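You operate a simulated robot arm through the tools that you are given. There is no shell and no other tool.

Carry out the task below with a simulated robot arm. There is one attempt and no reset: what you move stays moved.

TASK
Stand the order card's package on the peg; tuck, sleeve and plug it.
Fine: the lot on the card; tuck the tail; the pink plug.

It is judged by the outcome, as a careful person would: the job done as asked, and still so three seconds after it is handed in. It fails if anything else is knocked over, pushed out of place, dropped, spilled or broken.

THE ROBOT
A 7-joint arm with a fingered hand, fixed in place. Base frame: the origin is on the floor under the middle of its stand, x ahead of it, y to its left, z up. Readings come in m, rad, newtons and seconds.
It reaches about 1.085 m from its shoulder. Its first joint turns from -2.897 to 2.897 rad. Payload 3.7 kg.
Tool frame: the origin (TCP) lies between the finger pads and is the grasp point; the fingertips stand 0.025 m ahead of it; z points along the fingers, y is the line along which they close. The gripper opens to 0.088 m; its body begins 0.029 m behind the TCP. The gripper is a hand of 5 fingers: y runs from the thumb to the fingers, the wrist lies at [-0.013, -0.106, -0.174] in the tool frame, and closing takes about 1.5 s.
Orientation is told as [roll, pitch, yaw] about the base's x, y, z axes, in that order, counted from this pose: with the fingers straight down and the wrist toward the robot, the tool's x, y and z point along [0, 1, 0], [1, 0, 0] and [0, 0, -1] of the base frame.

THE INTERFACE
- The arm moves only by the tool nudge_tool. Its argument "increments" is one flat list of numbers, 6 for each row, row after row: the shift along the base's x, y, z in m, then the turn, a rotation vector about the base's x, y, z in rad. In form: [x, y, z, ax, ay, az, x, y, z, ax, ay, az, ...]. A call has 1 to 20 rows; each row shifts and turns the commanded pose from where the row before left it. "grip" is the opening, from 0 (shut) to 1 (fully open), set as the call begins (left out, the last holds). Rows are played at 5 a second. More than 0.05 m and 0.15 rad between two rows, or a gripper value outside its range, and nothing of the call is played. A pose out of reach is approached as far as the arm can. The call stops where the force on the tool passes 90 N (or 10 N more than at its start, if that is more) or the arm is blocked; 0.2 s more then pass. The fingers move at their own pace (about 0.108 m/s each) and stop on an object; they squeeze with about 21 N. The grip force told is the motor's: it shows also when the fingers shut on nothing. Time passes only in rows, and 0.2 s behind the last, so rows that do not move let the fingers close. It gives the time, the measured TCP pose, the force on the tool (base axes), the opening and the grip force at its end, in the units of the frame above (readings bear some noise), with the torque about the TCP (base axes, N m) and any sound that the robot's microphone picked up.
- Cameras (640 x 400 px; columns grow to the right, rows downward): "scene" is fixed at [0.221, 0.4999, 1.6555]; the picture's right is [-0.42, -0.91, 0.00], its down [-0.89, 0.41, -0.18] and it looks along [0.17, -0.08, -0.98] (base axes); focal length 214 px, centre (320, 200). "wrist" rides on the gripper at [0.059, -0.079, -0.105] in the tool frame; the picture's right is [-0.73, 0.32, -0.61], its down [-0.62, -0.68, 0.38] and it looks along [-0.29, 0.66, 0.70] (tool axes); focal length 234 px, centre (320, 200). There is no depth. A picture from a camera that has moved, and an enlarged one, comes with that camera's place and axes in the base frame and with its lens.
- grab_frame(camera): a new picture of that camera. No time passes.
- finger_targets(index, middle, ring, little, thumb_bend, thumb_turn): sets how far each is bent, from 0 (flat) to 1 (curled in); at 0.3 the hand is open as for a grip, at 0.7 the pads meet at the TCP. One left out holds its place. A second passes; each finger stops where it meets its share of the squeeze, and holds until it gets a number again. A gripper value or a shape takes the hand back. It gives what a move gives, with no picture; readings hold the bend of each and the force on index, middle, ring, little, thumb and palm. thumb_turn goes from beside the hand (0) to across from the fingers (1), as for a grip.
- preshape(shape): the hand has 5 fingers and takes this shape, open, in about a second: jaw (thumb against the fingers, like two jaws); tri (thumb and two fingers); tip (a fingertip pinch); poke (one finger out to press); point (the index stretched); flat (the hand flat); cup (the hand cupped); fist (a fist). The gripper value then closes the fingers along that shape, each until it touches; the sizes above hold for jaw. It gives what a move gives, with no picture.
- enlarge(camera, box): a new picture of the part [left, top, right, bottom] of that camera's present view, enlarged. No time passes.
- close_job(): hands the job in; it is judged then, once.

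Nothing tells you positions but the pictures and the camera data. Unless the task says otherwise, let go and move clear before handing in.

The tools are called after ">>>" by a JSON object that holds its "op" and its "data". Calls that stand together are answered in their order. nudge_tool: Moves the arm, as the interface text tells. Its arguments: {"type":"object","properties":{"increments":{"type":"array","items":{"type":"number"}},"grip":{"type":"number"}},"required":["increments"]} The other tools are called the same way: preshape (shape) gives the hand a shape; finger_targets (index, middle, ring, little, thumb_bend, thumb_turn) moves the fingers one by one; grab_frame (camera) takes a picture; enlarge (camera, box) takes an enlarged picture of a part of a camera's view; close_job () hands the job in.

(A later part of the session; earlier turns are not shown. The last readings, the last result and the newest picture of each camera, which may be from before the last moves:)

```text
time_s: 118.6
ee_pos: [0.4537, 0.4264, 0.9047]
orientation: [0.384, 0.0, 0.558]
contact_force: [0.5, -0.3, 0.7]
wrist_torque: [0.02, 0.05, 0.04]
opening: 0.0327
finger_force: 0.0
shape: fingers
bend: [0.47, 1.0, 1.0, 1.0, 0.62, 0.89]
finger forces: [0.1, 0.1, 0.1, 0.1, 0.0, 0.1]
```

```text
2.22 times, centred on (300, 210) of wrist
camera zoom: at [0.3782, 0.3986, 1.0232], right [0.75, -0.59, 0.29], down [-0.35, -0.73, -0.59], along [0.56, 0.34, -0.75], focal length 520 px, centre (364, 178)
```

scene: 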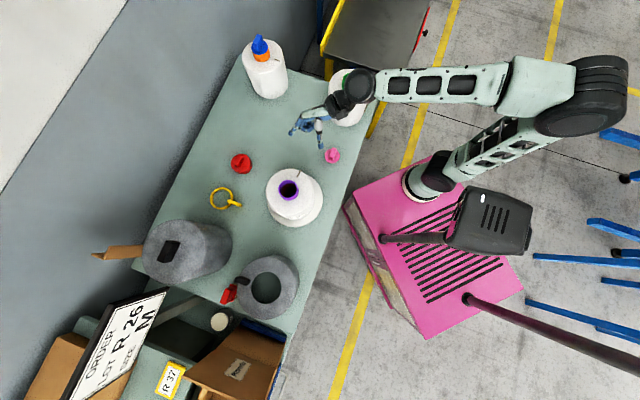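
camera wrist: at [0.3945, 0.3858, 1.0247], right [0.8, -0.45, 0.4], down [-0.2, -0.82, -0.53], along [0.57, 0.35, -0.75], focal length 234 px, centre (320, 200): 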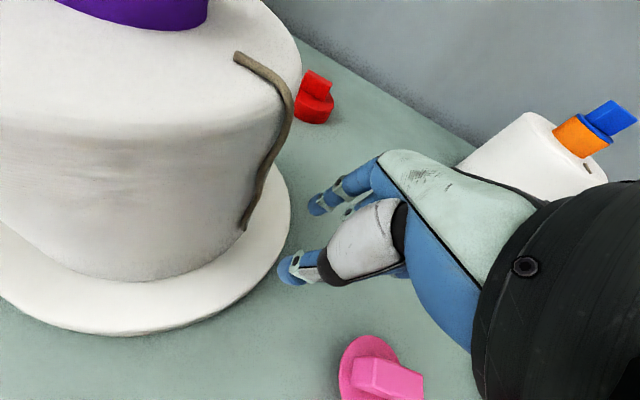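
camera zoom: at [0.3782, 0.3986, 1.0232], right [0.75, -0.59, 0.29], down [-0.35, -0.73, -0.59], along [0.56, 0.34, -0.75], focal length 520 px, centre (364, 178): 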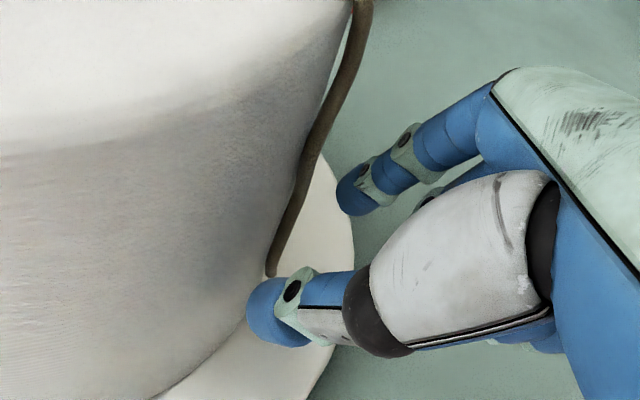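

>>> {"op": "nudge_tool", "data": {"increments": [-0.0036, 0.0036, 0, 0, 0, 0, -0.0028, 0.0028, 0, 0, 0, 0, 0, 0, 0, 0, 0, 0]}}

>>> {"op": "enlarge", "data": {"camera": "wrist", "box": [220, 120, 380, 300]}}

```text
time_s: 119.4
ee_pos: [0.447, 0.4336, 0.9054]
orientation: [0.382, -0.001, 0.559]
contact_force: [0.0, -0.6, 0.5]
wrist_torque: [-0.01, -0.01, -0.01]
opening: 0.0329
finger_force: 0.1
shape: fingers
bend: [0.47, 1.0, 1.0, 1.0, 0.62, 0.89]
finger forces: [0.1, 0.1, 0.0, 0.0, 0.1, 0.1]
```

```text
2.22 times, centred on (300, 210) of wrist
camera zoom: at [0.3715, 0.4066, 1.024], right [0.75, -0.59, 0.29], down [-0.35, -0.73, -0.59], along [0.56, 0.34, -0.75], focal length 520 px, centre (364, 178)
```

zoom: 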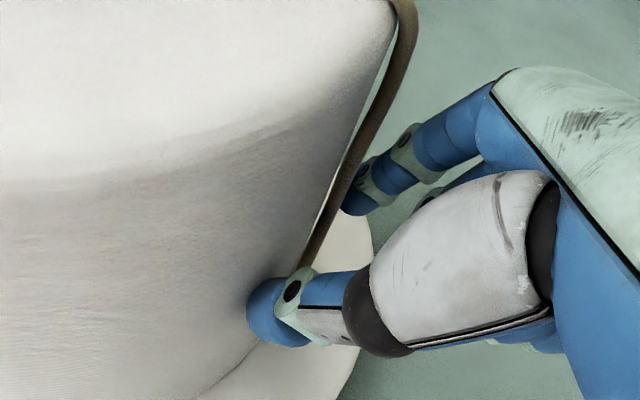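

>>> {"op": "finger_targets", "data": {"index": 0.58, "thumb_bend": 0.76, "thumb_turn": 0.88}}

>>> {"op": "enlarge", "data": {"camera": "wrist", "box": [220, 120, 380, 300]}}

```text
time_s: 120.4
ee_pos: [0.4473, 0.4352, 0.9052]
orientation: [0.381, 0.0, 0.558]
contact_force: [-0.3, -1.2, 0.4]
wrist_torque: [0.0, -0.01, 0.01]
opening: 0.0069
finger_force: 0.9
shape: fingers
bend: [0.57, 1.0, 1.0, 1.0, 0.75, 0.91]
finger forces: [0.0, 0.1, 0.1, 0.0, 1.2, 0.0]
```

```text
2.22 times, centred on (300, 210) of wrist
camera zoom: at [0.3716, 0.4065, 1.0239], right [0.75, -0.59, 0.29], down [-0.35, -0.73, -0.59], along [0.56, 0.34, -0.75], focal length 520 px, centre (364, 178)
```

zoom: 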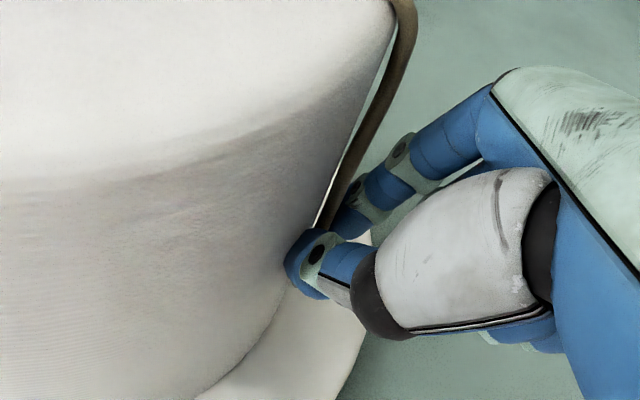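

Thumb now feels contact and the tail disappears between thumb and index. Squeezing.

>>> {"op": "finger_targets", "data": {"index": 0.68, "thumb_bend": 0.88, "thumb_turn": 0.88}}

>>> {"op": "enlarge", "data": {"camera": "wrist", "box": [220, 120, 380, 300]}}

```text
time_s: 121.4
ee_pos: [0.447, 0.4345, 0.9046]
orientation: [0.383, 0.001, 0.559]
contact_force: [-0.5, -2.0, -0.8]
wrist_torque: [-0.08, 0.02, -0.03]
opening: 0.0
finger_force: 3.2
shape: fingers
bend: [0.63, 1.0, 1.0, 1.0, 0.83, 0.9]
finger forces: [0.0, 0.0, 0.0, 0.0, 6.8, 0.0]
```

```text
2.22 times, centred on (300, 210) of wrist
camera zoom: at [0.3716, 0.4064, 1.0239], right [0.75, -0.59, 0.29], down [-0.35, -0.73, -0.59], along [0.56, 0.34, -0.75], focal length 520 px, centre (364, 178)
```

zoom: 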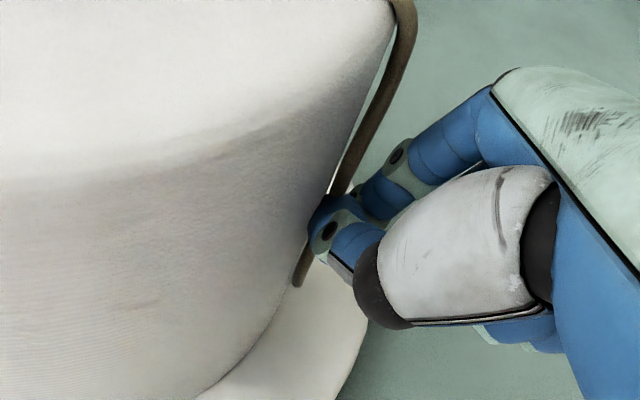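

>>> {"op": "nudge_tool", "data": {"increments": [0.002, -0.0024, 0, 0, 0, 0, 0.002, -0.0024, 0, 0, 0, 0, 0.003, -0.0036, 0, 0, 0, 0, 0, 0, 0, 0, 0, 0]}}

>>> {"op": "enlarge", "data": {"camera": "wrist", "box": [220, 120, 380, 300]}}

```text
time_s: 122.4
ee_pos: [0.4541, 0.4251, 0.906]
orientation: [0.381, 0.001, 0.558]
contact_force: [-0.5, -0.5, -0.1]
wrist_torque: [0.0, 0.01, 0.06]
opening: 0.0013
finger_force: 0.1
shape: fingers
bend: [0.63, 1.0, 1.0, 1.0, 0.85, 0.89]
finger forces: [0.0, 0.0, 0.0, 0.1, 0.0, 0.0]
```

```text
2.22 times, centred on (300, 210) of wrist
camera zoom: at [0.379, 0.3971, 1.0247], right [0.75, -0.59, 0.29], down [-0.35, -0.73, -0.59], along [0.56, 0.34, -0.75], focal length 520 px, centre (364, 178)
```

zoom: 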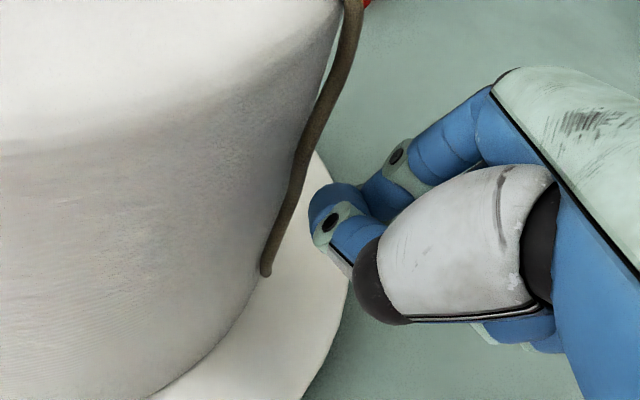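

Still not held. I need to know whether the tail responds to contact at all, so I'll use the closed fingertips to brush it sideways along the wall and watch how it moves.

>>> {"op": "nudge_tool", "data": {"increments": [-0.0127, -0.0075, 0, 0, 0, 0, -0.0127, -0.0075, 0, 0, 0, 0, 0, 0.006, 0, 0, 0, 0, 0, 0, 0, 0, 0, 0]}}

>>> {"op": "enlarge", "data": {"camera": "wrist", "box": [200, 60, 400, 300]}}

```text
time_s: 123.4
ee_pos: [0.4296, 0.4156, 0.905]
orientation: [0.381, 0.0, 0.557]
contact_force: [0.0, 1.2, -0.9]
wrist_torque: [0.03, 0.0, 0.03]
opening: 0.0012
finger_force: 0.1
shape: fingers
bend: [0.63, 1.0, 1.0, 1.0, 0.85, 0.89]
finger forces: [0.0, 0.0, 0.1, 0.0, 0.0, 0.0]
```

```text
1.67 times, centred on (300, 180) of wrist
camera zoom: at [0.3541, 0.3884, 1.0244], right [0.75, -0.59, 0.29], down [-0.35, -0.73, -0.59], along [0.56, 0.34, -0.75], focal length 390 px, centre (353, 233)
```

zoom: 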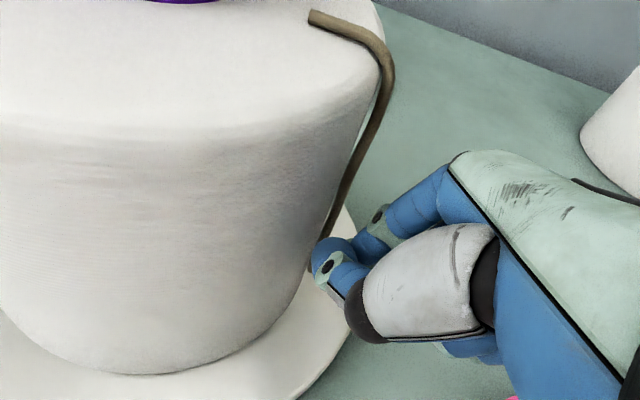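

>>> {"op": "nudge_tool", "data": {"increments": [0.0099, 0.0055, 0, 0, 0, 0, 0.0101, 0.0067, 0, 0, 0, 0, 0.009, 0.0082, 0, 0, 0, 0, 0.0078, 0.0093, 0, 0, 0, 0, 0, 0, 0, 0, 0, 0]}}

>>> {"op": "enlarge", "data": {"camera": "wrist", "box": [200, 60, 400, 300]}}

>>> {"op": "enlarge", "data": {"camera": "scene", "box": [275, 140, 335, 190]}}

```text
time_s: 124.6
ee_pos: [0.465, 0.4474, 0.9026]
orientation: [0.382, 0.0, 0.558]
contact_force: [0.2, -0.6, 0.2]
wrist_torque: [0.0, -0.01, 0.03]
opening: 0.0015
finger_force: 0.1
shape: fingers
bend: [0.63, 1.0, 1.0, 1.0, 0.85, 0.89]
finger forces: [0.1, 0.0, 0.1, 0.0, 0.0, 0.0]
```

```text
1.67 times, centred on (300, 180) of wrist
camera zoom: at [0.3903, 0.419, 1.0222], right [0.75, -0.59, 0.29], down [-0.35, -0.73, -0.59], along [0.56, 0.34, -0.75], focal length 390 px, centre (353, 233)
```

zoom: 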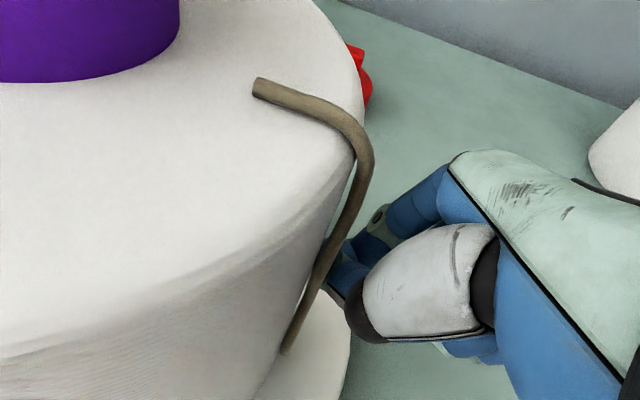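

```text
8.00 times, centred on (305, 165) of scene
camera zoom: at [0.221, 0.4999, 1.6555], right [-0.42, -0.91, 0.0], down [-0.89, 0.41, -0.18], along [0.17, -0.08, -0.98], focal length 1716 px, centre (440, 480)
```

zoom: 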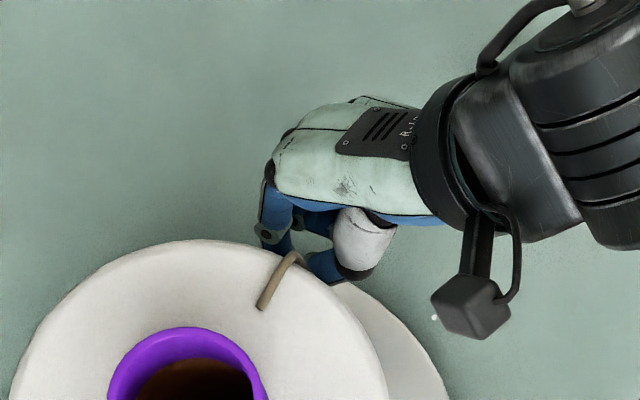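

The fingers passed by without visibly displacing it. I'll repeat the brush in the other direction, pressed closer to the wall, stopping right where the tail should be pushed.

>>> {"op": "nudge_tool", "data": {"increments": [-0.0035, 0.003, 0, 0, 0, 0, 0, 0, 0, 0, 0, 0]}}

>>> {"op": "nudge_tool", "data": {"increments": [-0.0078, -0.0089, 0, 0, 0, 0, -0.0088, -0.0078, 0, 0, 0, 0, -0.0097, -0.0063, 0, 0, 0, 0, -0.0097, -0.0049, 0, 0, 0, 0, 0, 0, 0, 0, 0, 0]}}

>>> {"op": "enlarge", "data": {"camera": "wrist", "box": [200, 60, 400, 300]}}

>>> {"op": "enlarge", "data": {"camera": "scene", "box": [275, 140, 335, 190]}}

```text
time_s: 125.2
ee_pos: [0.4623, 0.4494, 0.9034]
orientation: [0.381, -0.001, 0.558]
contact_force: [3.7, -7.6, 1.3]
wrist_torque: [0.02, -0.02, -0.14]
opening: 0.0013
finger_force: 7.8
shape: fingers
bend: [0.63, 1.0, 1.0, 1.0, 0.86, 0.9]
finger forces: [0.0, 0.1, 0.0, 0.0, 15.2, 0.1]
```

```text
time_s: 126.4
ee_pos: [0.4259, 0.4204, 0.9048]
orientation: [0.382, 0.0, 0.556]
contact_force: [0.2, -0.4, 0.6]
wrist_torque: [-0.01, 0.0, 0.01]
opening: 0.0023
finger_force: 0.1
shape: fingers
bend: [0.63, 1.0, 1.0, 1.0, 0.85, 0.89]
finger forces: [0.0, 0.0, 0.0, 0.0, 0.0, 0.0]
```

```text
1.67 times, centred on (300, 180) of wrist
camera zoom: at [0.3504, 0.3933, 1.023], right [0.75, -0.59, 0.29], down [-0.35, -0.73, -0.59], along [0.56, 0.34, -0.75], focal length 390 px, centre (353, 233)
```

zoom: 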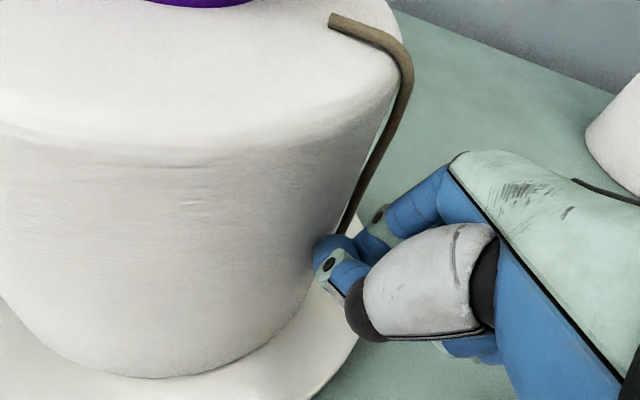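

```text
8.00 times, centred on (305, 165) of scene
camera zoom: at [0.221, 0.4999, 1.6555], right [-0.42, -0.91, 0.0], down [-0.89, 0.41, -0.18], along [0.17, -0.08, -0.98], focal length 1716 px, centre (440, 480)
```

zoom: 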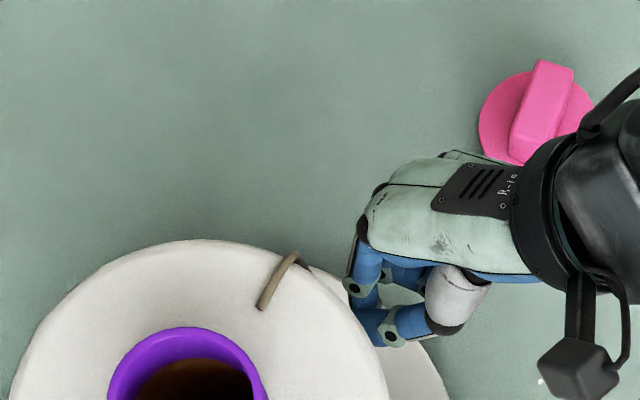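

>>> {"op": "nudge_tool", "data": {"increments": [0.0111, 0.0055, 0, 0, 0, 0, 0.0073, 0.0048, 0, 0, 0, 0, 0, 0, 0, 0, 0, 0]}}

>>> {"op": "enlarge", "data": {"camera": "wrist", "box": [230, 130, 370, 270]}}

```text
time_s: 127.2
ee_pos: [0.4457, 0.4315, 0.904]
orientation: [0.382, -0.002, 0.559]
contact_force: [0.5, 0.4, 0.0]
wrist_torque: [0.01, -0.01, -0.04]
opening: 0.0022
finger_force: 0.1
shape: fingers
bend: [0.63, 1.0, 1.0, 1.0, 0.85, 0.89]
finger forces: [0.0, 0.0, 0.0, 0.1, 0.1, 0.1]
```

```text
2.86 times, centred on (300, 200) of wrist
camera zoom: at [0.3707, 0.4043, 1.0231], right [0.75, -0.59, 0.29], down [-0.35, -0.73, -0.59], along [0.56, 0.34, -0.75], focal length 669 px, centre (377, 200)
```

zoom: 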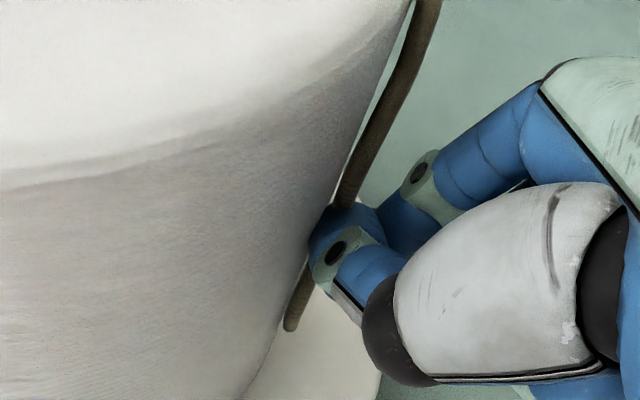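

>>> {"op": "nudge_tool", "data": {"increments": [0.0037, 0.0034, 0, 0, 0, 0, 0, 0, 0, 0, 0, 0]}}

>>> {"op": "enlarge", "data": {"camera": "wrist", "box": [230, 130, 370, 270]}}

>>> {"op": "nudge_tool", "data": {"increments": [0.0037, 0.0034, 0, 0, 0, 0, 0, 0, 0, 0, 0, 0]}}

>>> {"op": "enlarge", "data": {"camera": "wrist", "box": [230, 130, 370, 270]}}

```text
time_s: 127.8
ee_pos: [0.4489, 0.435, 0.9054]
orientation: [0.382, 0.0, 0.558]
contact_force: [0.1, 0.1, -0.4]
wrist_torque: [0.03, 0.02, -0.02]
opening: 0.0024
finger_force: 0.0
shape: fingers
bend: [0.63, 1.0, 1.0, 1.0, 0.85, 0.89]
finger forces: [0.0, 0.0, 0.0, 0.1, 0.0, 0.1]
```

```text
2.86 times, centred on (300, 200) of wrist
camera zoom: at [0.3744, 0.4073, 1.0239], right [0.75, -0.59, 0.29], down [-0.35, -0.73, -0.59], along [0.56, 0.34, -0.75], focal length 669 px, centre (377, 200)
```

zoom: 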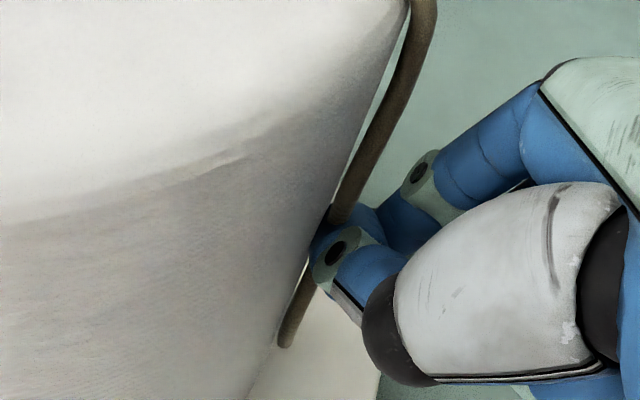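

```text
time_s: 128.4
ee_pos: [0.4537, 0.439, 0.9044]
orientation: [0.382, 0.0, 0.56]
contact_force: [0.0, 0.4, 0.9]
wrist_torque: [0.0, -0.01, -0.02]
opening: 0.002
finger_force: 0.2
shape: fingers
bend: [0.63, 1.0, 1.0, 1.0, 0.85, 0.89]
finger forces: [0.0, 0.0, 0.0, 0.1, 0.0, 0.1]
```

```text
2.86 times, centred on (300, 200) of wrist
camera zoom: at [0.3779, 0.4105, 1.0236], right [0.75, -0.59, 0.29], down [-0.35, -0.73, -0.59], along [0.56, 0.34, -0.75], focal length 669 px, centre (377, 200)
```

zoom: 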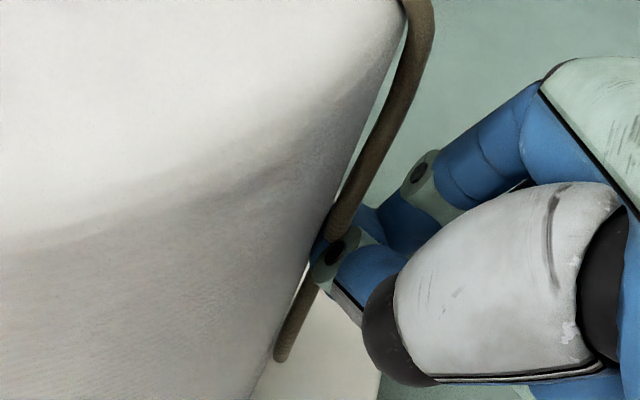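

The tail passes straight through the thumb — the thumb tip doesn't collide with it. I'll test whether the index fingertip does: using the poke shape, I'll brush across the tail near its free end.

>>> {"op": "nudge_tool", "data": {"increments": [0.012, -0.015, 0.01, 0, 0, 0, 0.012, -0.015, 0.02, 0, 0, 0, 0, 0, 0, 0, 0, 0]}}

>>> {"op": "preshape", "data": {"shape": "poke"}}

>>> {"op": "grab_frame", "data": {"camera": "wrist"}}

>>> {"op": "enlarge", "data": {"camera": "scene", "box": [270, 120, 350, 190]}}

```text
time_s: 129.2
ee_pos: [0.4774, 0.4082, 0.9346]
orientation: [0.381, 0.0, 0.558]
contact_force: [-0.3, 0.0, 1.4]
wrist_torque: [-0.02, -0.01, 0.01]
opening: 0.0023
finger_force: 0.0
shape: fingers
bend: [0.63, 1.0, 1.0, 1.0, 0.85, 0.89]
finger forces: [0.0, 0.0, 0.0, 0.0, 0.0, 0.0]
```

```text
time_s: 130.1
ee_pos: [0.4767, 0.4082, 0.9342]
orientation: [0.381, 0.001, 0.559]
contact_force: [-0.1, -0.3, 0.1]
wrist_torque: [-0.03, 0.0, 0.02]
opening: 0.0001
finger_force: 0.0
shape: poke
bend: [0.7, 0.7, 0.99, 0.99, 1.0, 1.0]
finger forces: [0.0, 0.0, 0.1, 0.0, 0.1, 0.0]
```

```text
taken
camera wrist: at [0.4019, 0.3801, 1.053], right [0.75, -0.59, 0.29], down [-0.35, -0.73, -0.59], along [0.56, 0.34, -0.75], focal length 234 px, centre (320, 200)
```

wrist: 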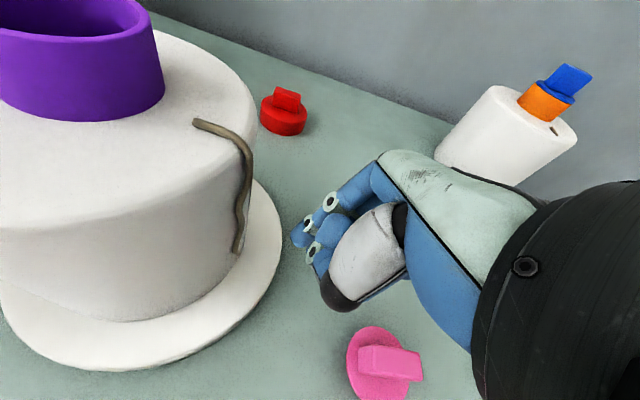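

```text
5.71 times, centred on (310, 155) of scene
camera zoom: at [0.221, 0.4999, 1.6555], right [-0.42, -0.91, 0.0], down [-0.89, 0.41, -0.18], along [0.17, -0.08, -0.98], focal length 1226 px, centre (377, 457)
```

zoom: 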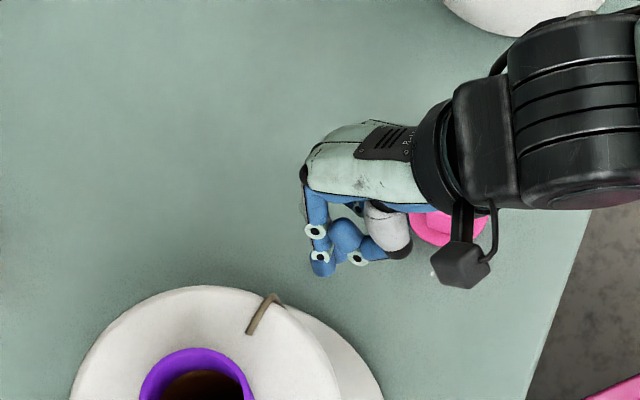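

>>> {"op": "nudge_tool", "data": {"increments": [-0.012, 0.002, -0.02, 0, 0, 0, -0.012, 0.004, -0.02, 0, 0, 0, -0.0135, 0.017, 0, 0, 0, 0, 0, 0, 0, 0, 0, 0]}}

>>> {"op": "enlarge", "data": {"camera": "wrist", "box": [220, 100, 380, 280]}}

```text
time_s: 131.1
ee_pos: [0.4392, 0.4308, 0.8956]
orientation: [0.382, -0.002, 0.559]
contact_force: [-0.2, -0.6, 0.8]
wrist_torque: [0.01, 0.0, 0.0]
opening: 0.0002
finger_force: 0.0
shape: poke
bend: [0.7, 0.7, 0.99, 0.99, 1.0, 1.0]
finger forces: [0.0, 0.0, 0.0, 0.0, 0.1, 0.0]
```

```text
2.22 times, centred on (300, 190) of wrist
camera zoom: at [0.3631, 0.4029, 1.0144], right [0.75, -0.59, 0.29], down [-0.35, -0.73, -0.59], along [0.56, 0.34, -0.75], focal length 520 px, centre (364, 222)
```

zoom: 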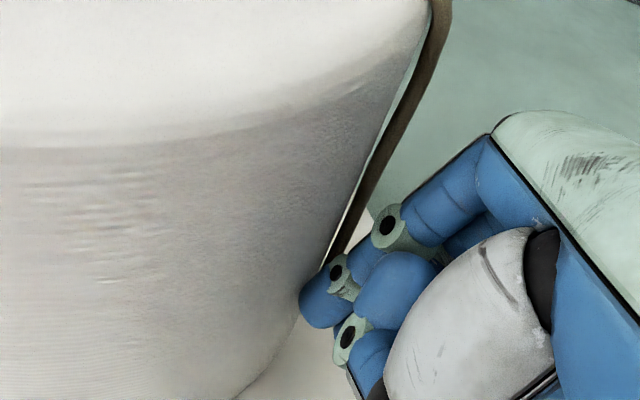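

>>> {"op": "nudge_tool", "data": {"increments": [0.0085, 0.0065, 0, 0, 0, 0, 0.0085, 0.0075, 0, 0, 0, 0, 0, 0, 0, 0, 0, 0]}}

>>> {"op": "enlarge", "data": {"camera": "wrist", "box": [220, 100, 380, 280]}}

>>> {"op": "nudge_tool", "data": {"increments": [0.0085, 0.0085, 0, 0, 0, 0, 0.0085, 0.009, 0, 0, 0, 0, 0, 0, 0, 0, 0, 0]}}

>>> {"op": "enlarge", "data": {"camera": "wrist", "box": [220, 100, 380, 280]}}

```text
time_s: 131.9
ee_pos: [0.4558, 0.4458, 0.8976]
orientation: [0.38, 0.001, 0.556]
contact_force: [5.2, -12.5, -1.8]
wrist_torque: [-0.29, -0.1, 0.05]
opening: 0.0002
finger_force: 0.1
shape: poke
bend: [0.7, 0.7, 0.99, 0.99, 1.0, 1.0]
finger forces: [12.9, 0.1, 0.0, 0.0, 0.0, 0.0]
```

```text
2.22 times, centred on (300, 190) of wrist
camera zoom: at [0.3812, 0.4173, 1.0154], right [0.75, -0.59, 0.29], down [-0.35, -0.73, -0.59], along [0.56, 0.34, -0.75], focal length 520 px, centre (364, 222)
```

zoom: 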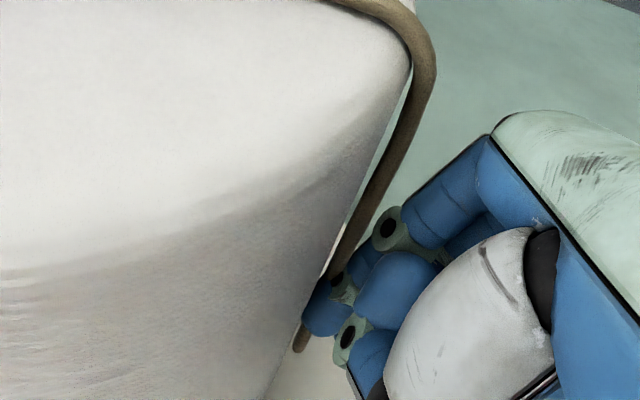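

```text
time_s: 132.7
ee_pos: [0.4722, 0.4612, 0.8985]
orientation: [0.381, 0.001, 0.557]
contact_force: [12.1, -19.8, -1.0]
wrist_torque: [-0.33, -0.23, 0.05]
opening: 0.0002
finger_force: 0.0
shape: poke
bend: [0.7, 0.7, 0.99, 0.99, 1.0, 1.0]
finger forces: [22.8, 0.0, 0.0, 0.0, 0.1, 0.0]
```

```text
2.22 times, centred on (300, 190) of wrist
camera zoom: at [0.3973, 0.4334, 1.0159], right [0.75, -0.59, 0.29], down [-0.35, -0.73, -0.59], along [0.56, 0.34, -0.75], focal length 520 px, centre (364, 222)
```

zoom: 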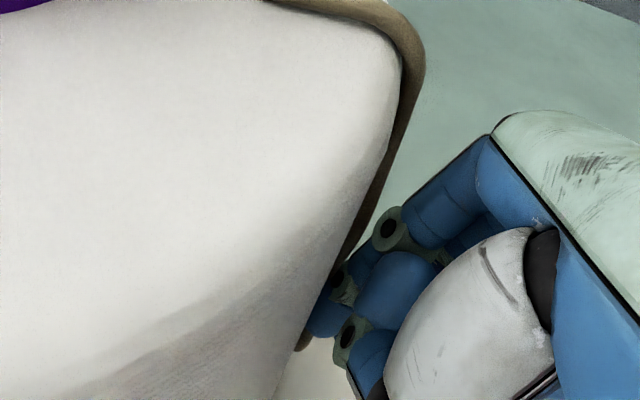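

The index passes through it too (it only rubbed the wall and turned the package a little), so the tail doesn't collide with the hand; it may only respond to a true grasp near its free end. Backing off to re-measure.

>>> {"op": "nudge_tool", "data": {"increments": [0.008, -0.007, 0, 0, 0, 0, 0.015, -0.013, 0, 0, 0, 0, 0.02, -0.018, 0.02, 0, 0, 0, 0.01, -0.01, 0.03, 0, 0, 0, 0, 0, 0, 0, 0, 0]}}

>>> {"op": "preshape", "data": {"shape": "tip"}}

>>> {"op": "enlarge", "data": {"camera": "scene", "box": [240, 130, 340, 230]}}

>>> {"op": "grab_frame", "data": {"camera": "wrist"}}

```text
time_s: 133.9
ee_pos: [0.5252, 0.4167, 0.9455]
orientation: [0.382, 0.0, 0.558]
contact_force: [0.6, 0.2, -0.3]
wrist_torque: [-0.02, 0.0, 0.03]
opening: 0.0001
finger_force: 0.0
shape: poke
bend: [0.7, 0.7, 0.99, 0.99, 1.0, 1.0]
finger forces: [0.0, 0.0, 0.0, 0.1, 0.0, 0.0]
```

```text
time_s: 134.8
ee_pos: [0.5255, 0.4169, 0.9461]
orientation: [0.383, 0.0, 0.559]
contact_force: [0.0, 0.0, -0.7]
wrist_torque: [-0.01, -0.03, -0.01]
opening: 0.0881
finger_force: 0.0
shape: tip
bend: [0.3, 0.98, 0.99, 0.99, 0.3, 0.98]
finger forces: [0.0, 0.1, 0.0, 0.0, 0.0, 0.1]
```

```text
4.00 times, centred on (290, 180) of scene
camera zoom: at [0.221, 0.4999, 1.6555], right [-0.42, -0.91, 0.0], down [-0.89, 0.41, -0.18], along [0.17, -0.08, -0.98], focal length 858 px, centre (440, 280)
```

zoom: 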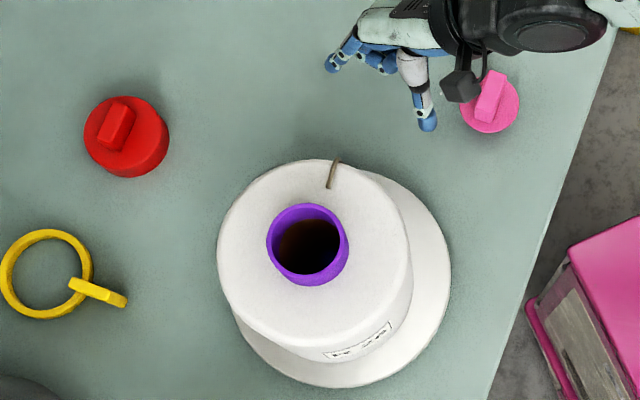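

```text
taken
camera wrist: at [0.45, 0.3881, 1.064], right [0.75, -0.59, 0.29], down [-0.35, -0.73, -0.59], along [0.56, 0.34, -0.75], focal length 234 px, centre (320, 200)
```

wrist: 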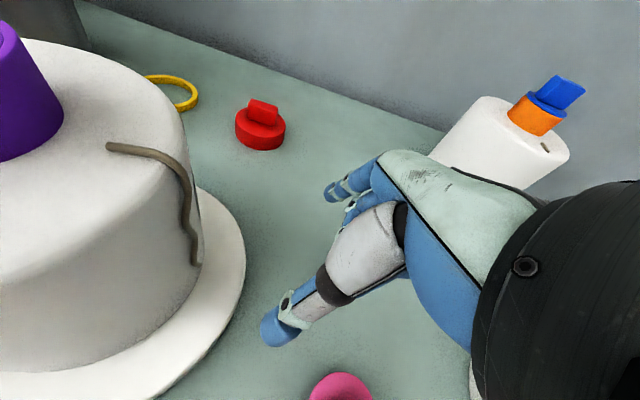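

>>> {"op": "nudge_tool", "data": {"increments": [0, 0, 0, 0, 0, 0.105, 0, 0, 0, 0, 0, 0.105, 0, 0, 0, 0, 0, 0.104, 0, 0, 0, 0.068, 0.081, 0, 0, 0, 0, 0.068, 0.081, 0, 0, 0, 0, 0.068, 0.081, 0, -0.012, 0.014, -0.03, 0, 0, 0, -0.011, 0.014, -0.03, 0, 0, 0, 0, 0, -0.029, 0, 0, 0, 0, 0, 0, 0, 0, 0]}}

>>> {"op": "grab_frame", "data": {"camera": "wrist"}}

>>> {"op": "enlarge", "data": {"camera": "scene", "box": [250, 120, 370, 210]}}

```text
time_s: 137.0
ee_pos: [0.5023, 0.4428, 0.8579]
orientation: [0.698, -0.001, 0.873]
contact_force: [0.5, 0.0, 0.3]
wrist_torque: [0.01, 0.0, -0.01]
opening: 0.0879
finger_force: 0.1
shape: tip
bend: [0.3, 0.98, 0.99, 0.99, 0.3, 0.98]
finger forces: [0.1, 0.1, 0.0, 0.0, 0.0, 0.0]
```

```text
taken
camera wrist: at [0.4693, 0.3686, 0.9758], right [0.93, -0.36, 0.0], down [-0.26, -0.67, -0.69], along [0.25, 0.65, -0.72], focal length 234 px, centre (320, 200)
```

wrist: 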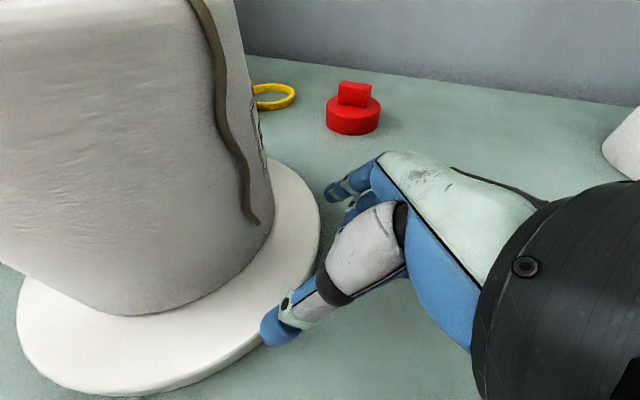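

```text
4.44 times, centred on (310, 165) of scene
camera zoom: at [0.221, 0.4999, 1.6555], right [-0.42, -0.91, 0.0], down [-0.89, 0.41, -0.18], along [0.17, -0.08, -0.98], focal length 953 px, centre (364, 356)
```

zoom: 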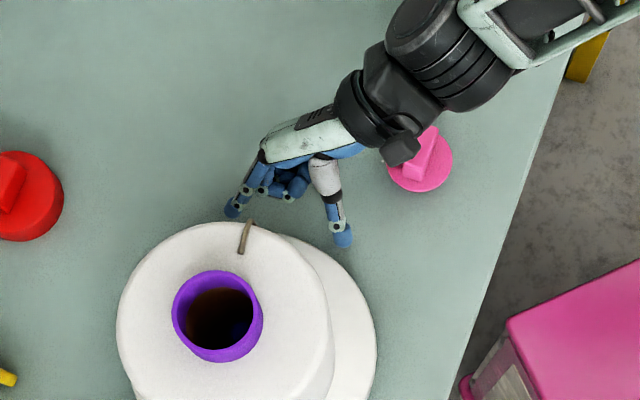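

>>> {"op": "nudge_tool", "data": {"increments": [-0.0098, 0.0084, 0, 0, 0, 0, -0.0098, 0.0084, 0, 0, 0, 0, -0.007, 0.006, 0, 0, 0, 0, 0, 0, 0, 0, 0, 0]}}

>>> {"op": "grab_frame", "data": {"camera": "scene"}}

>>> {"op": "enlarge", "data": {"camera": "wrist", "box": [220, 120, 420, 320]}}

```text
time_s: 138.0
ee_pos: [0.4767, 0.4663, 0.8588]
orientation: [0.698, 0.0, 0.873]
contact_force: [-0.2, -0.6, -0.4]
wrist_torque: [0.04, 0.0, -0.01]
opening: 0.0882
finger_force: 0.0
shape: tip
bend: [0.3, 0.98, 0.99, 0.99, 0.3, 0.98]
finger forces: [0.1, 0.0, 0.1, 0.1, 0.1, 0.1]
```

```text
taken
```

scene: 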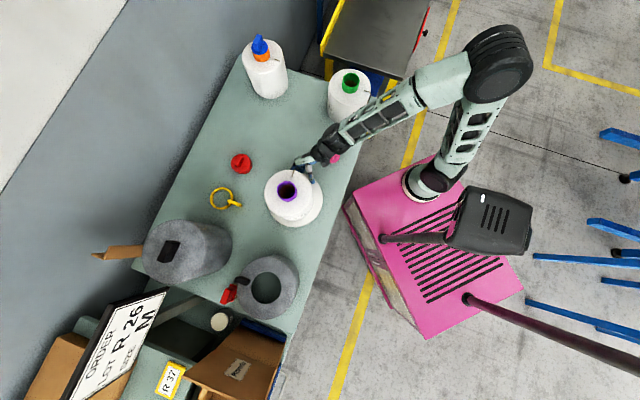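

```text
2.00 times, centred on (320, 220) of wrist
camera zoom: at [0.4424, 0.3912, 0.9756], right [0.93, -0.36, 0.0], down [-0.26, -0.67, -0.69], along [0.25, 0.65, -0.72], focal length 468 px, centre (320, 160)
```

zoom: 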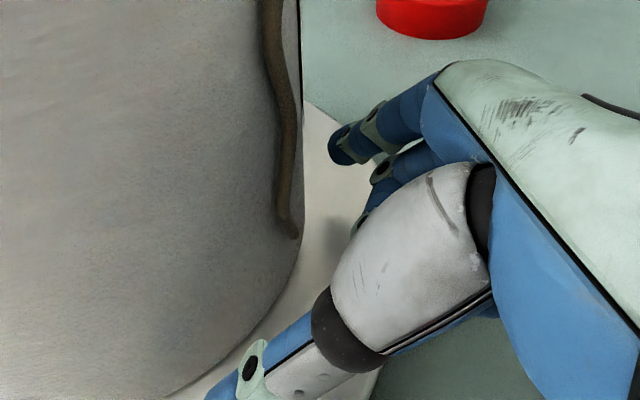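

Tail end is ~13 mm from the TCP, centred between thumb and index. Closing with the gripper here.

>>> {"op": "nudge_tool", "data": {"increments": [0, 0, 0, 0, 0, 0, 0, 0, 0, 0, 0, 0, 0, 0, 0, 0, 0, 0, 0, 0, 0, 0, 0, 0, 0, 0, 0, 0, 0, 0, 0, 0, 0, 0, 0, 0, 0, 0, 0, 0, 0, 0, 0, 0, 0, 0, 0, 0], "grip": 0}}

>>> {"op": "enlarge", "data": {"camera": "wrist", "box": [220, 120, 420, 320]}}

>>> {"op": "nudge_tool", "data": {"increments": [0.004, -0.0035, 0, 0, 0, 0, 0.004, -0.0035, 0, 0, 0, 0, 0, 0, 0, 0, 0, 0]}}

>>> {"op": "enlarge", "data": {"camera": "wrist", "box": [220, 120, 420, 320]}}

```text
time_s: 139.8
ee_pos: [0.4753, 0.4646, 0.8577]
orientation: [0.698, -0.002, 0.872]
contact_force: [5.3, -2.2, -0.1]
wrist_torque: [-0.06, -0.09, -0.09]
opening: 0.0001
finger_force: 20.6
shape: tip
bend: [0.73, 1.0, 1.0, 1.0, 0.35, 1.0]
finger forces: [0.1, 0.0, 0.0, 0.0, 0.0, 0.0]
```

```text
2.00 times, centred on (320, 220) of wrist
camera zoom: at [0.4427, 0.391, 0.9756], right [0.93, -0.36, 0.0], down [-0.26, -0.67, -0.69], along [0.25, 0.65, -0.72], focal length 468 px, centre (320, 160)
```

zoom: 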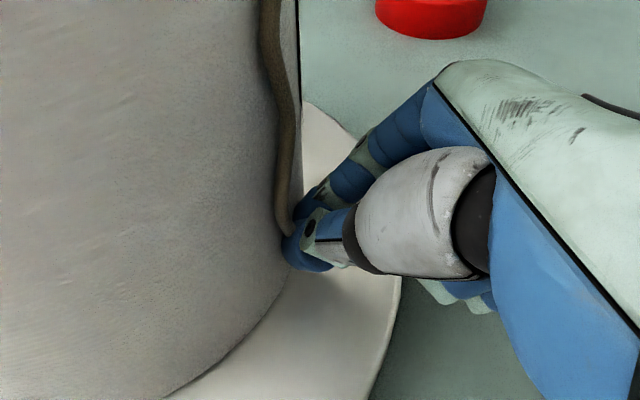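

```text
time_s: 140.6
ee_pos: [0.4842, 0.4576, 0.8562]
orientation: [0.698, 0.0, 0.872]
contact_force: [-0.2, 0.5, -0.7]
wrist_torque: [0.03, -0.01, 0.01]
opening: 0.0001
finger_force: 20.9
shape: tip
bend: [0.73, 1.0, 1.0, 1.0, 0.35, 1.0]
finger forces: [0.0, 0.0, 0.1, 0.1, 0.0, 0.0]
```

```text
2.00 times, centred on (320, 220) of wrist
camera zoom: at [0.4507, 0.384, 0.9743], right [0.93, -0.36, 0.0], down [-0.26, -0.67, -0.69], along [0.25, 0.65, -0.72], focal length 468 px, centre (320, 160)
```

zoom: 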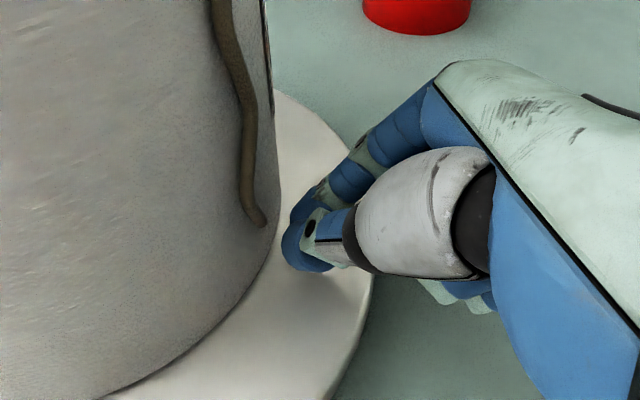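

Not attached there either. I'll try with the TCP itself right at the tail's free end: back off, open, reduce the tilt to 15° so the palm and TCP can get close to the wall.

>>> {"op": "nudge_tool", "data": {"increments": [0.012, -0.01, 0.003, 0, 0, 0, 0.012, -0.01, 0.003, 0, 0, 0, 0, 0, 0, -0.0939, -0.1118, 0, 0, 0, 0, -0.0939, -0.1118, 0, 0, 0, 0, -0.0939, -0.1118, 0, 0, 0, 0, 0, 0, 0], "grip": 1}}

>>> {"op": "grab_frame", "data": {"camera": "wrist"}}

```text
time_s: 142.0
ee_pos: [0.5092, 0.4382, 0.8613]
orientation: [0.259, 0.001, 0.87]
contact_force: [-1.0, 0.7, 0.5]
wrist_torque: [0.0, 0.03, 0.01]
opening: 0.0876
finger_force: 0.0
shape: tip
bend: [0.3, 0.98, 0.99, 0.99, 0.3, 0.98]
finger forces: [0.0, 0.0, 0.0, 0.0, 0.0, 0.0]
```

```text
taken
camera wrist: at [0.4344, 0.3981, 0.9777], right [0.86, -0.31, 0.4], down [-0.05, -0.85, -0.53], along [0.5, 0.44, -0.75], focal length 234 px, centre (320, 200)
```

wrist: 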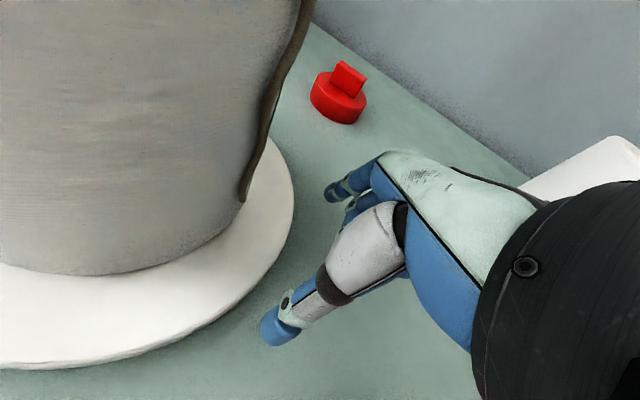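

>>> {"op": "nudge_tool", "data": {"increments": [-0.0105, 0.0086, -0.001, 0, 0, 0, -0.0105, 0.0086, -0.001, 0, 0, 0, -0.0105, 0.0086, -0.001, 0, 0, 0, 0, 0, 0, 0, 0, 0]}}

>>> {"op": "nudge_tool", "data": {"increments": [-0.006, 0.005, 0, 0, 0, 0, -0.0035, 0.0028, 0, 0, 0, 0, 0, 0, 0, 0, 0, 0]}}

>>> {"op": "enlarge", "data": {"camera": "wrist", "box": [220, 120, 420, 320]}}

```text
time_s: 143.0
ee_pos: [0.4761, 0.4633, 0.8611]
orientation: [0.261, -0.001, 0.873]
contact_force: [-0.4, -0.2, -0.1]
wrist_torque: [-0.01, 0.03, 0.0]
opening: 0.088
finger_force: 0.1
shape: tip
bend: [0.3, 0.98, 0.99, 0.99, 0.3, 0.98]
finger forces: [0.0, 0.0, 0.1, 0.1, 0.0, 0.0]
```

```text
time_s: 143.8
ee_pos: [0.4662, 0.4734, 0.8602]
orientation: [0.262, 0.002, 0.872]
contact_force: [0.8, -0.2, -0.1]
wrist_torque: [-0.01, 0.01, 0.0]
opening: 0.0876
finger_force: 0.0
shape: tip
bend: [0.3, 0.98, 0.99, 0.99, 0.3, 0.98]
finger forces: [0.1, 0.0, 0.1, 0.1, 0.1, 0.0]
```

```text
2.00 times, centred on (320, 220) of wrist
camera zoom: at [0.3935, 0.4321, 0.9763], right [0.86, -0.3, 0.4], down [-0.05, -0.85, -0.53], along [0.5, 0.44, -0.75], focal length 468 px, centre (320, 160)
```

zoom: 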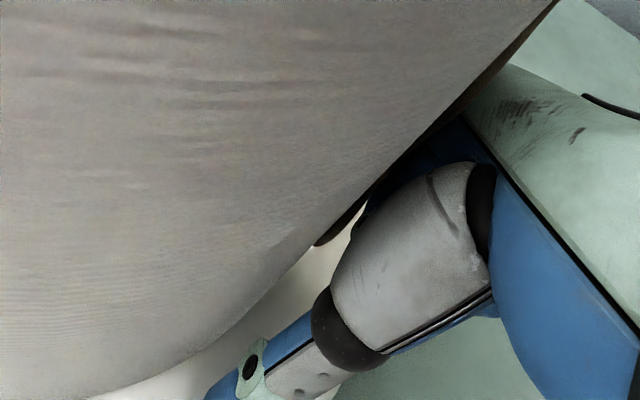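

TCP is essentially on the tail's end now. Closing the tip grip.

>>> {"op": "nudge_tool", "data": {"increments": [0, 0, 0, 0, 0, 0, 0, 0, 0, 0, 0, 0, 0, 0, 0, 0, 0, 0, 0, 0, 0, 0, 0, 0, 0, 0, 0, 0, 0, 0, 0, 0, 0, 0, 0, 0, 0, 0, 0, 0, 0, 0, 0, 0, 0, 0, 0, 0], "grip": 0}}

>>> {"op": "enlarge", "data": {"camera": "wrist", "box": [220, 120, 420, 320]}}

>>> {"op": "nudge_tool", "data": {"increments": [0.004, -0.0035, 0, 0, 0, 0, 0.006, -0.005, 0, 0, 0, 0, 0, 0, 0, 0, 0, 0]}}

>>> {"op": "enlarge", "data": {"camera": "wrist", "box": [220, 120, 420, 320]}}

```text
time_s: 145.6
ee_pos: [0.4696, 0.4715, 0.8614]
orientation: [0.262, 0.0, 0.871]
contact_force: [25.6, -14.8, 4.8]
wrist_torque: [-0.26, -0.58, -0.41]
opening: 0.0112
finger_force: 21.0
shape: tip
bend: [0.74, 1.0, 1.0, 1.0, 0.78, 1.0]
finger forces: [39.5, 0.1, 0.0, 0.0, 0.0, 0.1]
```

```text
2.00 times, centred on (320, 220) of wrist
camera zoom: at [0.3953, 0.4311, 0.9764], right [0.86, -0.31, 0.4], down [-0.05, -0.85, -0.53], along [0.5, 0.44, -0.75], focal length 468 px, centre (320, 160)
```

zoom: 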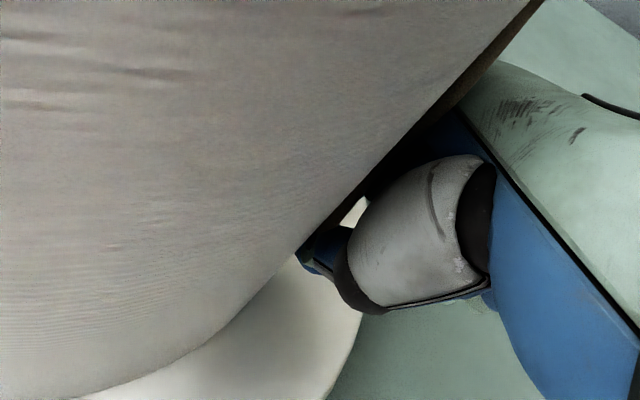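

```text
time_s: 146.4
ee_pos: [0.4773, 0.4652, 0.8607]
orientation: [0.259, 0.0, 0.874]
contact_force: [0.8, 0.2, 0.1]
wrist_torque: [-0.02, 0.01, -0.04]
opening: 0.0105
finger_force: 20.7
shape: tip
bend: [0.74, 1.0, 1.0, 1.0, 0.78, 1.0]
finger forces: [0.0, 0.0, 0.1, 0.0, 0.1, 0.1]
```

```text
2.00 times, centred on (320, 220) of wrist
camera zoom: at [0.4027, 0.4249, 0.9769], right [0.87, -0.3, 0.4], down [-0.05, -0.85, -0.53], along [0.5, 0.44, -0.75], focal length 468 px, centre (320, 160)
```

zoom: 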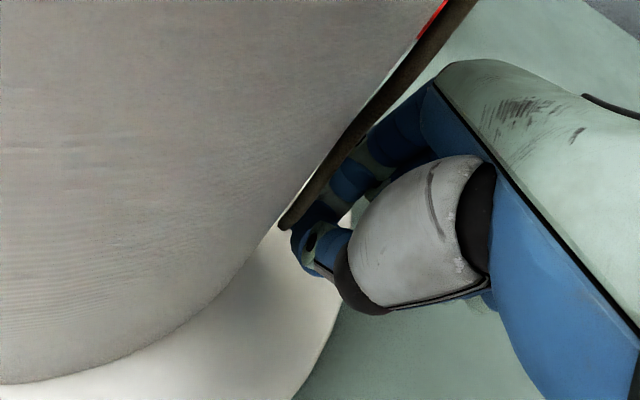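

Still no grab. All my brushing was on the mid part; I should test whether the tail's very end responds. I'll nudge the closed fingertips a few mm inward onto the end and look.

>>> {"op": "nudge_tool", "data": {"increments": [-0.003, 0.0025, 0, 0, 0, 0, 0, 0, 0, 0, 0, 0]}}

>>> {"op": "enlarge", "data": {"camera": "wrist", "box": [260, 180, 360, 280]}}

>>> {"op": "nudge_tool", "data": {"increments": [0.005, 0.006, 0, 0, 0, 0, 0.005, 0.006, 0, 0, 0, 0, 0, 0, 0, 0, 0, 0]}}

>>> {"op": "enlarge", "data": {"camera": "wrist", "box": [260, 180, 360, 280]}}

```text
time_s: 147.0
ee_pos: [0.4745, 0.4671, 0.8613]
orientation: [0.261, 0.001, 0.873]
contact_force: [-1.0, 0.3, -0.1]
wrist_torque: [0.02, 0.0, 0.0]
opening: 0.0104
finger_force: 21.1
shape: tip
bend: [0.74, 1.0, 1.0, 1.0, 0.78, 1.0]
finger forces: [0.0, 0.1, 0.1, 0.0, 0.1, 0.0]
```

```text
4.00 times, centred on (310, 230) of wrist
camera zoom: at [0.4004, 0.4263, 0.9769], right [0.86, -0.3, 0.4], down [-0.05, -0.85, -0.53], along [0.5, 0.44, -0.75], focal length 937 px, centre (360, 80)
```

zoom: 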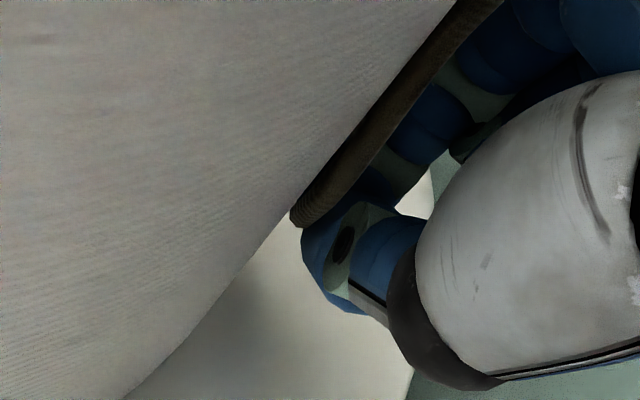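

```text
time_s: 147.8
ee_pos: [0.4843, 0.4787, 0.8599]
orientation: [0.26, -0.001, 0.873]
contact_force: [-0.1, -0.7, 0.2]
wrist_torque: [-0.01, -0.01, -0.01]
opening: 0.0102
finger_force: 20.7
shape: tip
bend: [0.74, 1.0, 1.0, 1.0, 0.78, 1.0]
finger forces: [0.1, 0.0, 0.0, 0.1, 0.1, 0.0]
```

```text
4.00 times, centred on (310, 230) of wrist
camera zoom: at [0.411, 0.4382, 0.9762], right [0.86, -0.3, 0.4], down [-0.05, -0.85, -0.53], along [0.5, 0.44, -0.75], focal length 937 px, centre (360, 80)
```

zoom: 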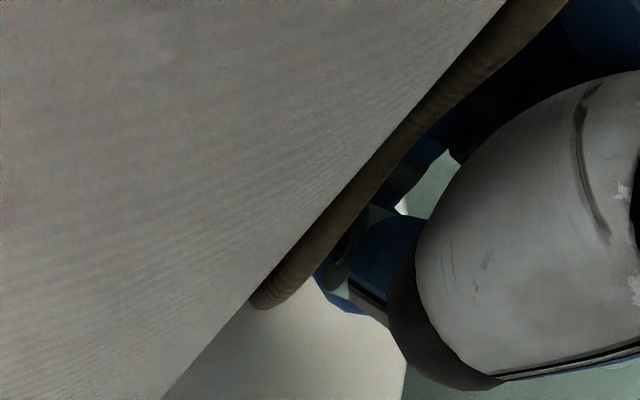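

>>> {"op": "nudge_tool", "data": {"increments": [-0.005, -0.006, 0.012, 0, 0, 0, -0.005, -0.0058, 0, 0, 0, 0, -0.0023, 0.0019, 0, 0, 0, 0, 0, 0, 0, 0, 0, 0]}}

>>> {"op": "nudge_tool", "data": {"increments": [-0.0015, 0.0013, 0, 0, 0, 0, 0, 0, 0, 0, 0, 0]}}

>>> {"op": "nudge_tool", "data": {"increments": [-0.0015, 0.0013, 0, 0, 0, 0, 0, 0, 0, 0, 0, 0]}}

>>> {"op": "enlarge", "data": {"camera": "wrist", "box": [260, 160, 380, 280]}}

```text
time_s: 148.8
ee_pos: [0.471, 0.4673, 0.873]
orientation: [0.26, 0.001, 0.873]
contact_force: [-0.3, -0.2, 0.4]
wrist_torque: [0.01, 0.01, -0.02]
opening: 0.0106
finger_force: 21.4
shape: tip
bend: [0.74, 1.0, 1.0, 1.0, 0.78, 1.0]
finger forces: [0.0, 0.0, 0.1, 0.1, 0.0, 0.0]
```

```text
time_s: 149.4
ee_pos: [0.47, 0.4698, 0.8725]
orientation: [0.259, 0.002, 0.873]
contact_force: [1.2, -1.0, -0.8]
wrist_torque: [-0.02, -0.05, -0.02]
opening: 0.0104
finger_force: 21.1
shape: tip
bend: [0.74, 1.0, 1.0, 1.0, 0.78, 1.0]
finger forces: [0.0, 0.0, 0.1, 0.0, 0.0, 0.1]
```

```text
time_s: 150.0
ee_pos: [0.4695, 0.4706, 0.872]
orientation: [0.259, 0.0, 0.873]
contact_force: [4.8, -5.5, 2.1]
wrist_torque: [-0.06, -0.1, -0.07]
opening: 0.0103
finger_force: 21.0
shape: tip
bend: [0.74, 1.0, 1.0, 1.0, 0.77, 1.0]
finger forces: [0.0, 0.1, 0.1, 0.0, 0.0, 0.1]
```

```text
3.33 times, centred on (320, 220) of wrist
camera zoom: at [0.3955, 0.43, 0.9878], right [0.86, -0.3, 0.4], down [-0.05, -0.85, -0.53], along [0.5, 0.44, -0.75], focal length 781 px, centre (320, 133)
```

zoom: 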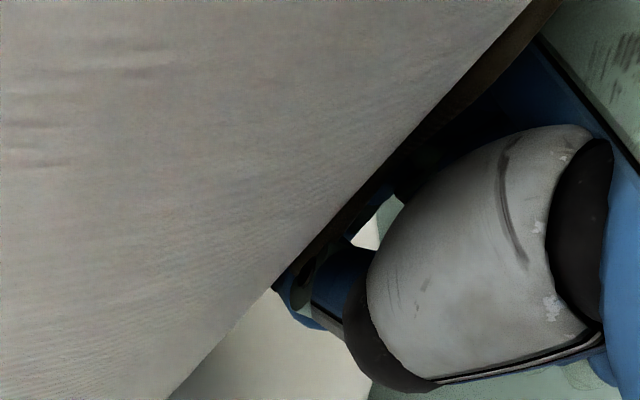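

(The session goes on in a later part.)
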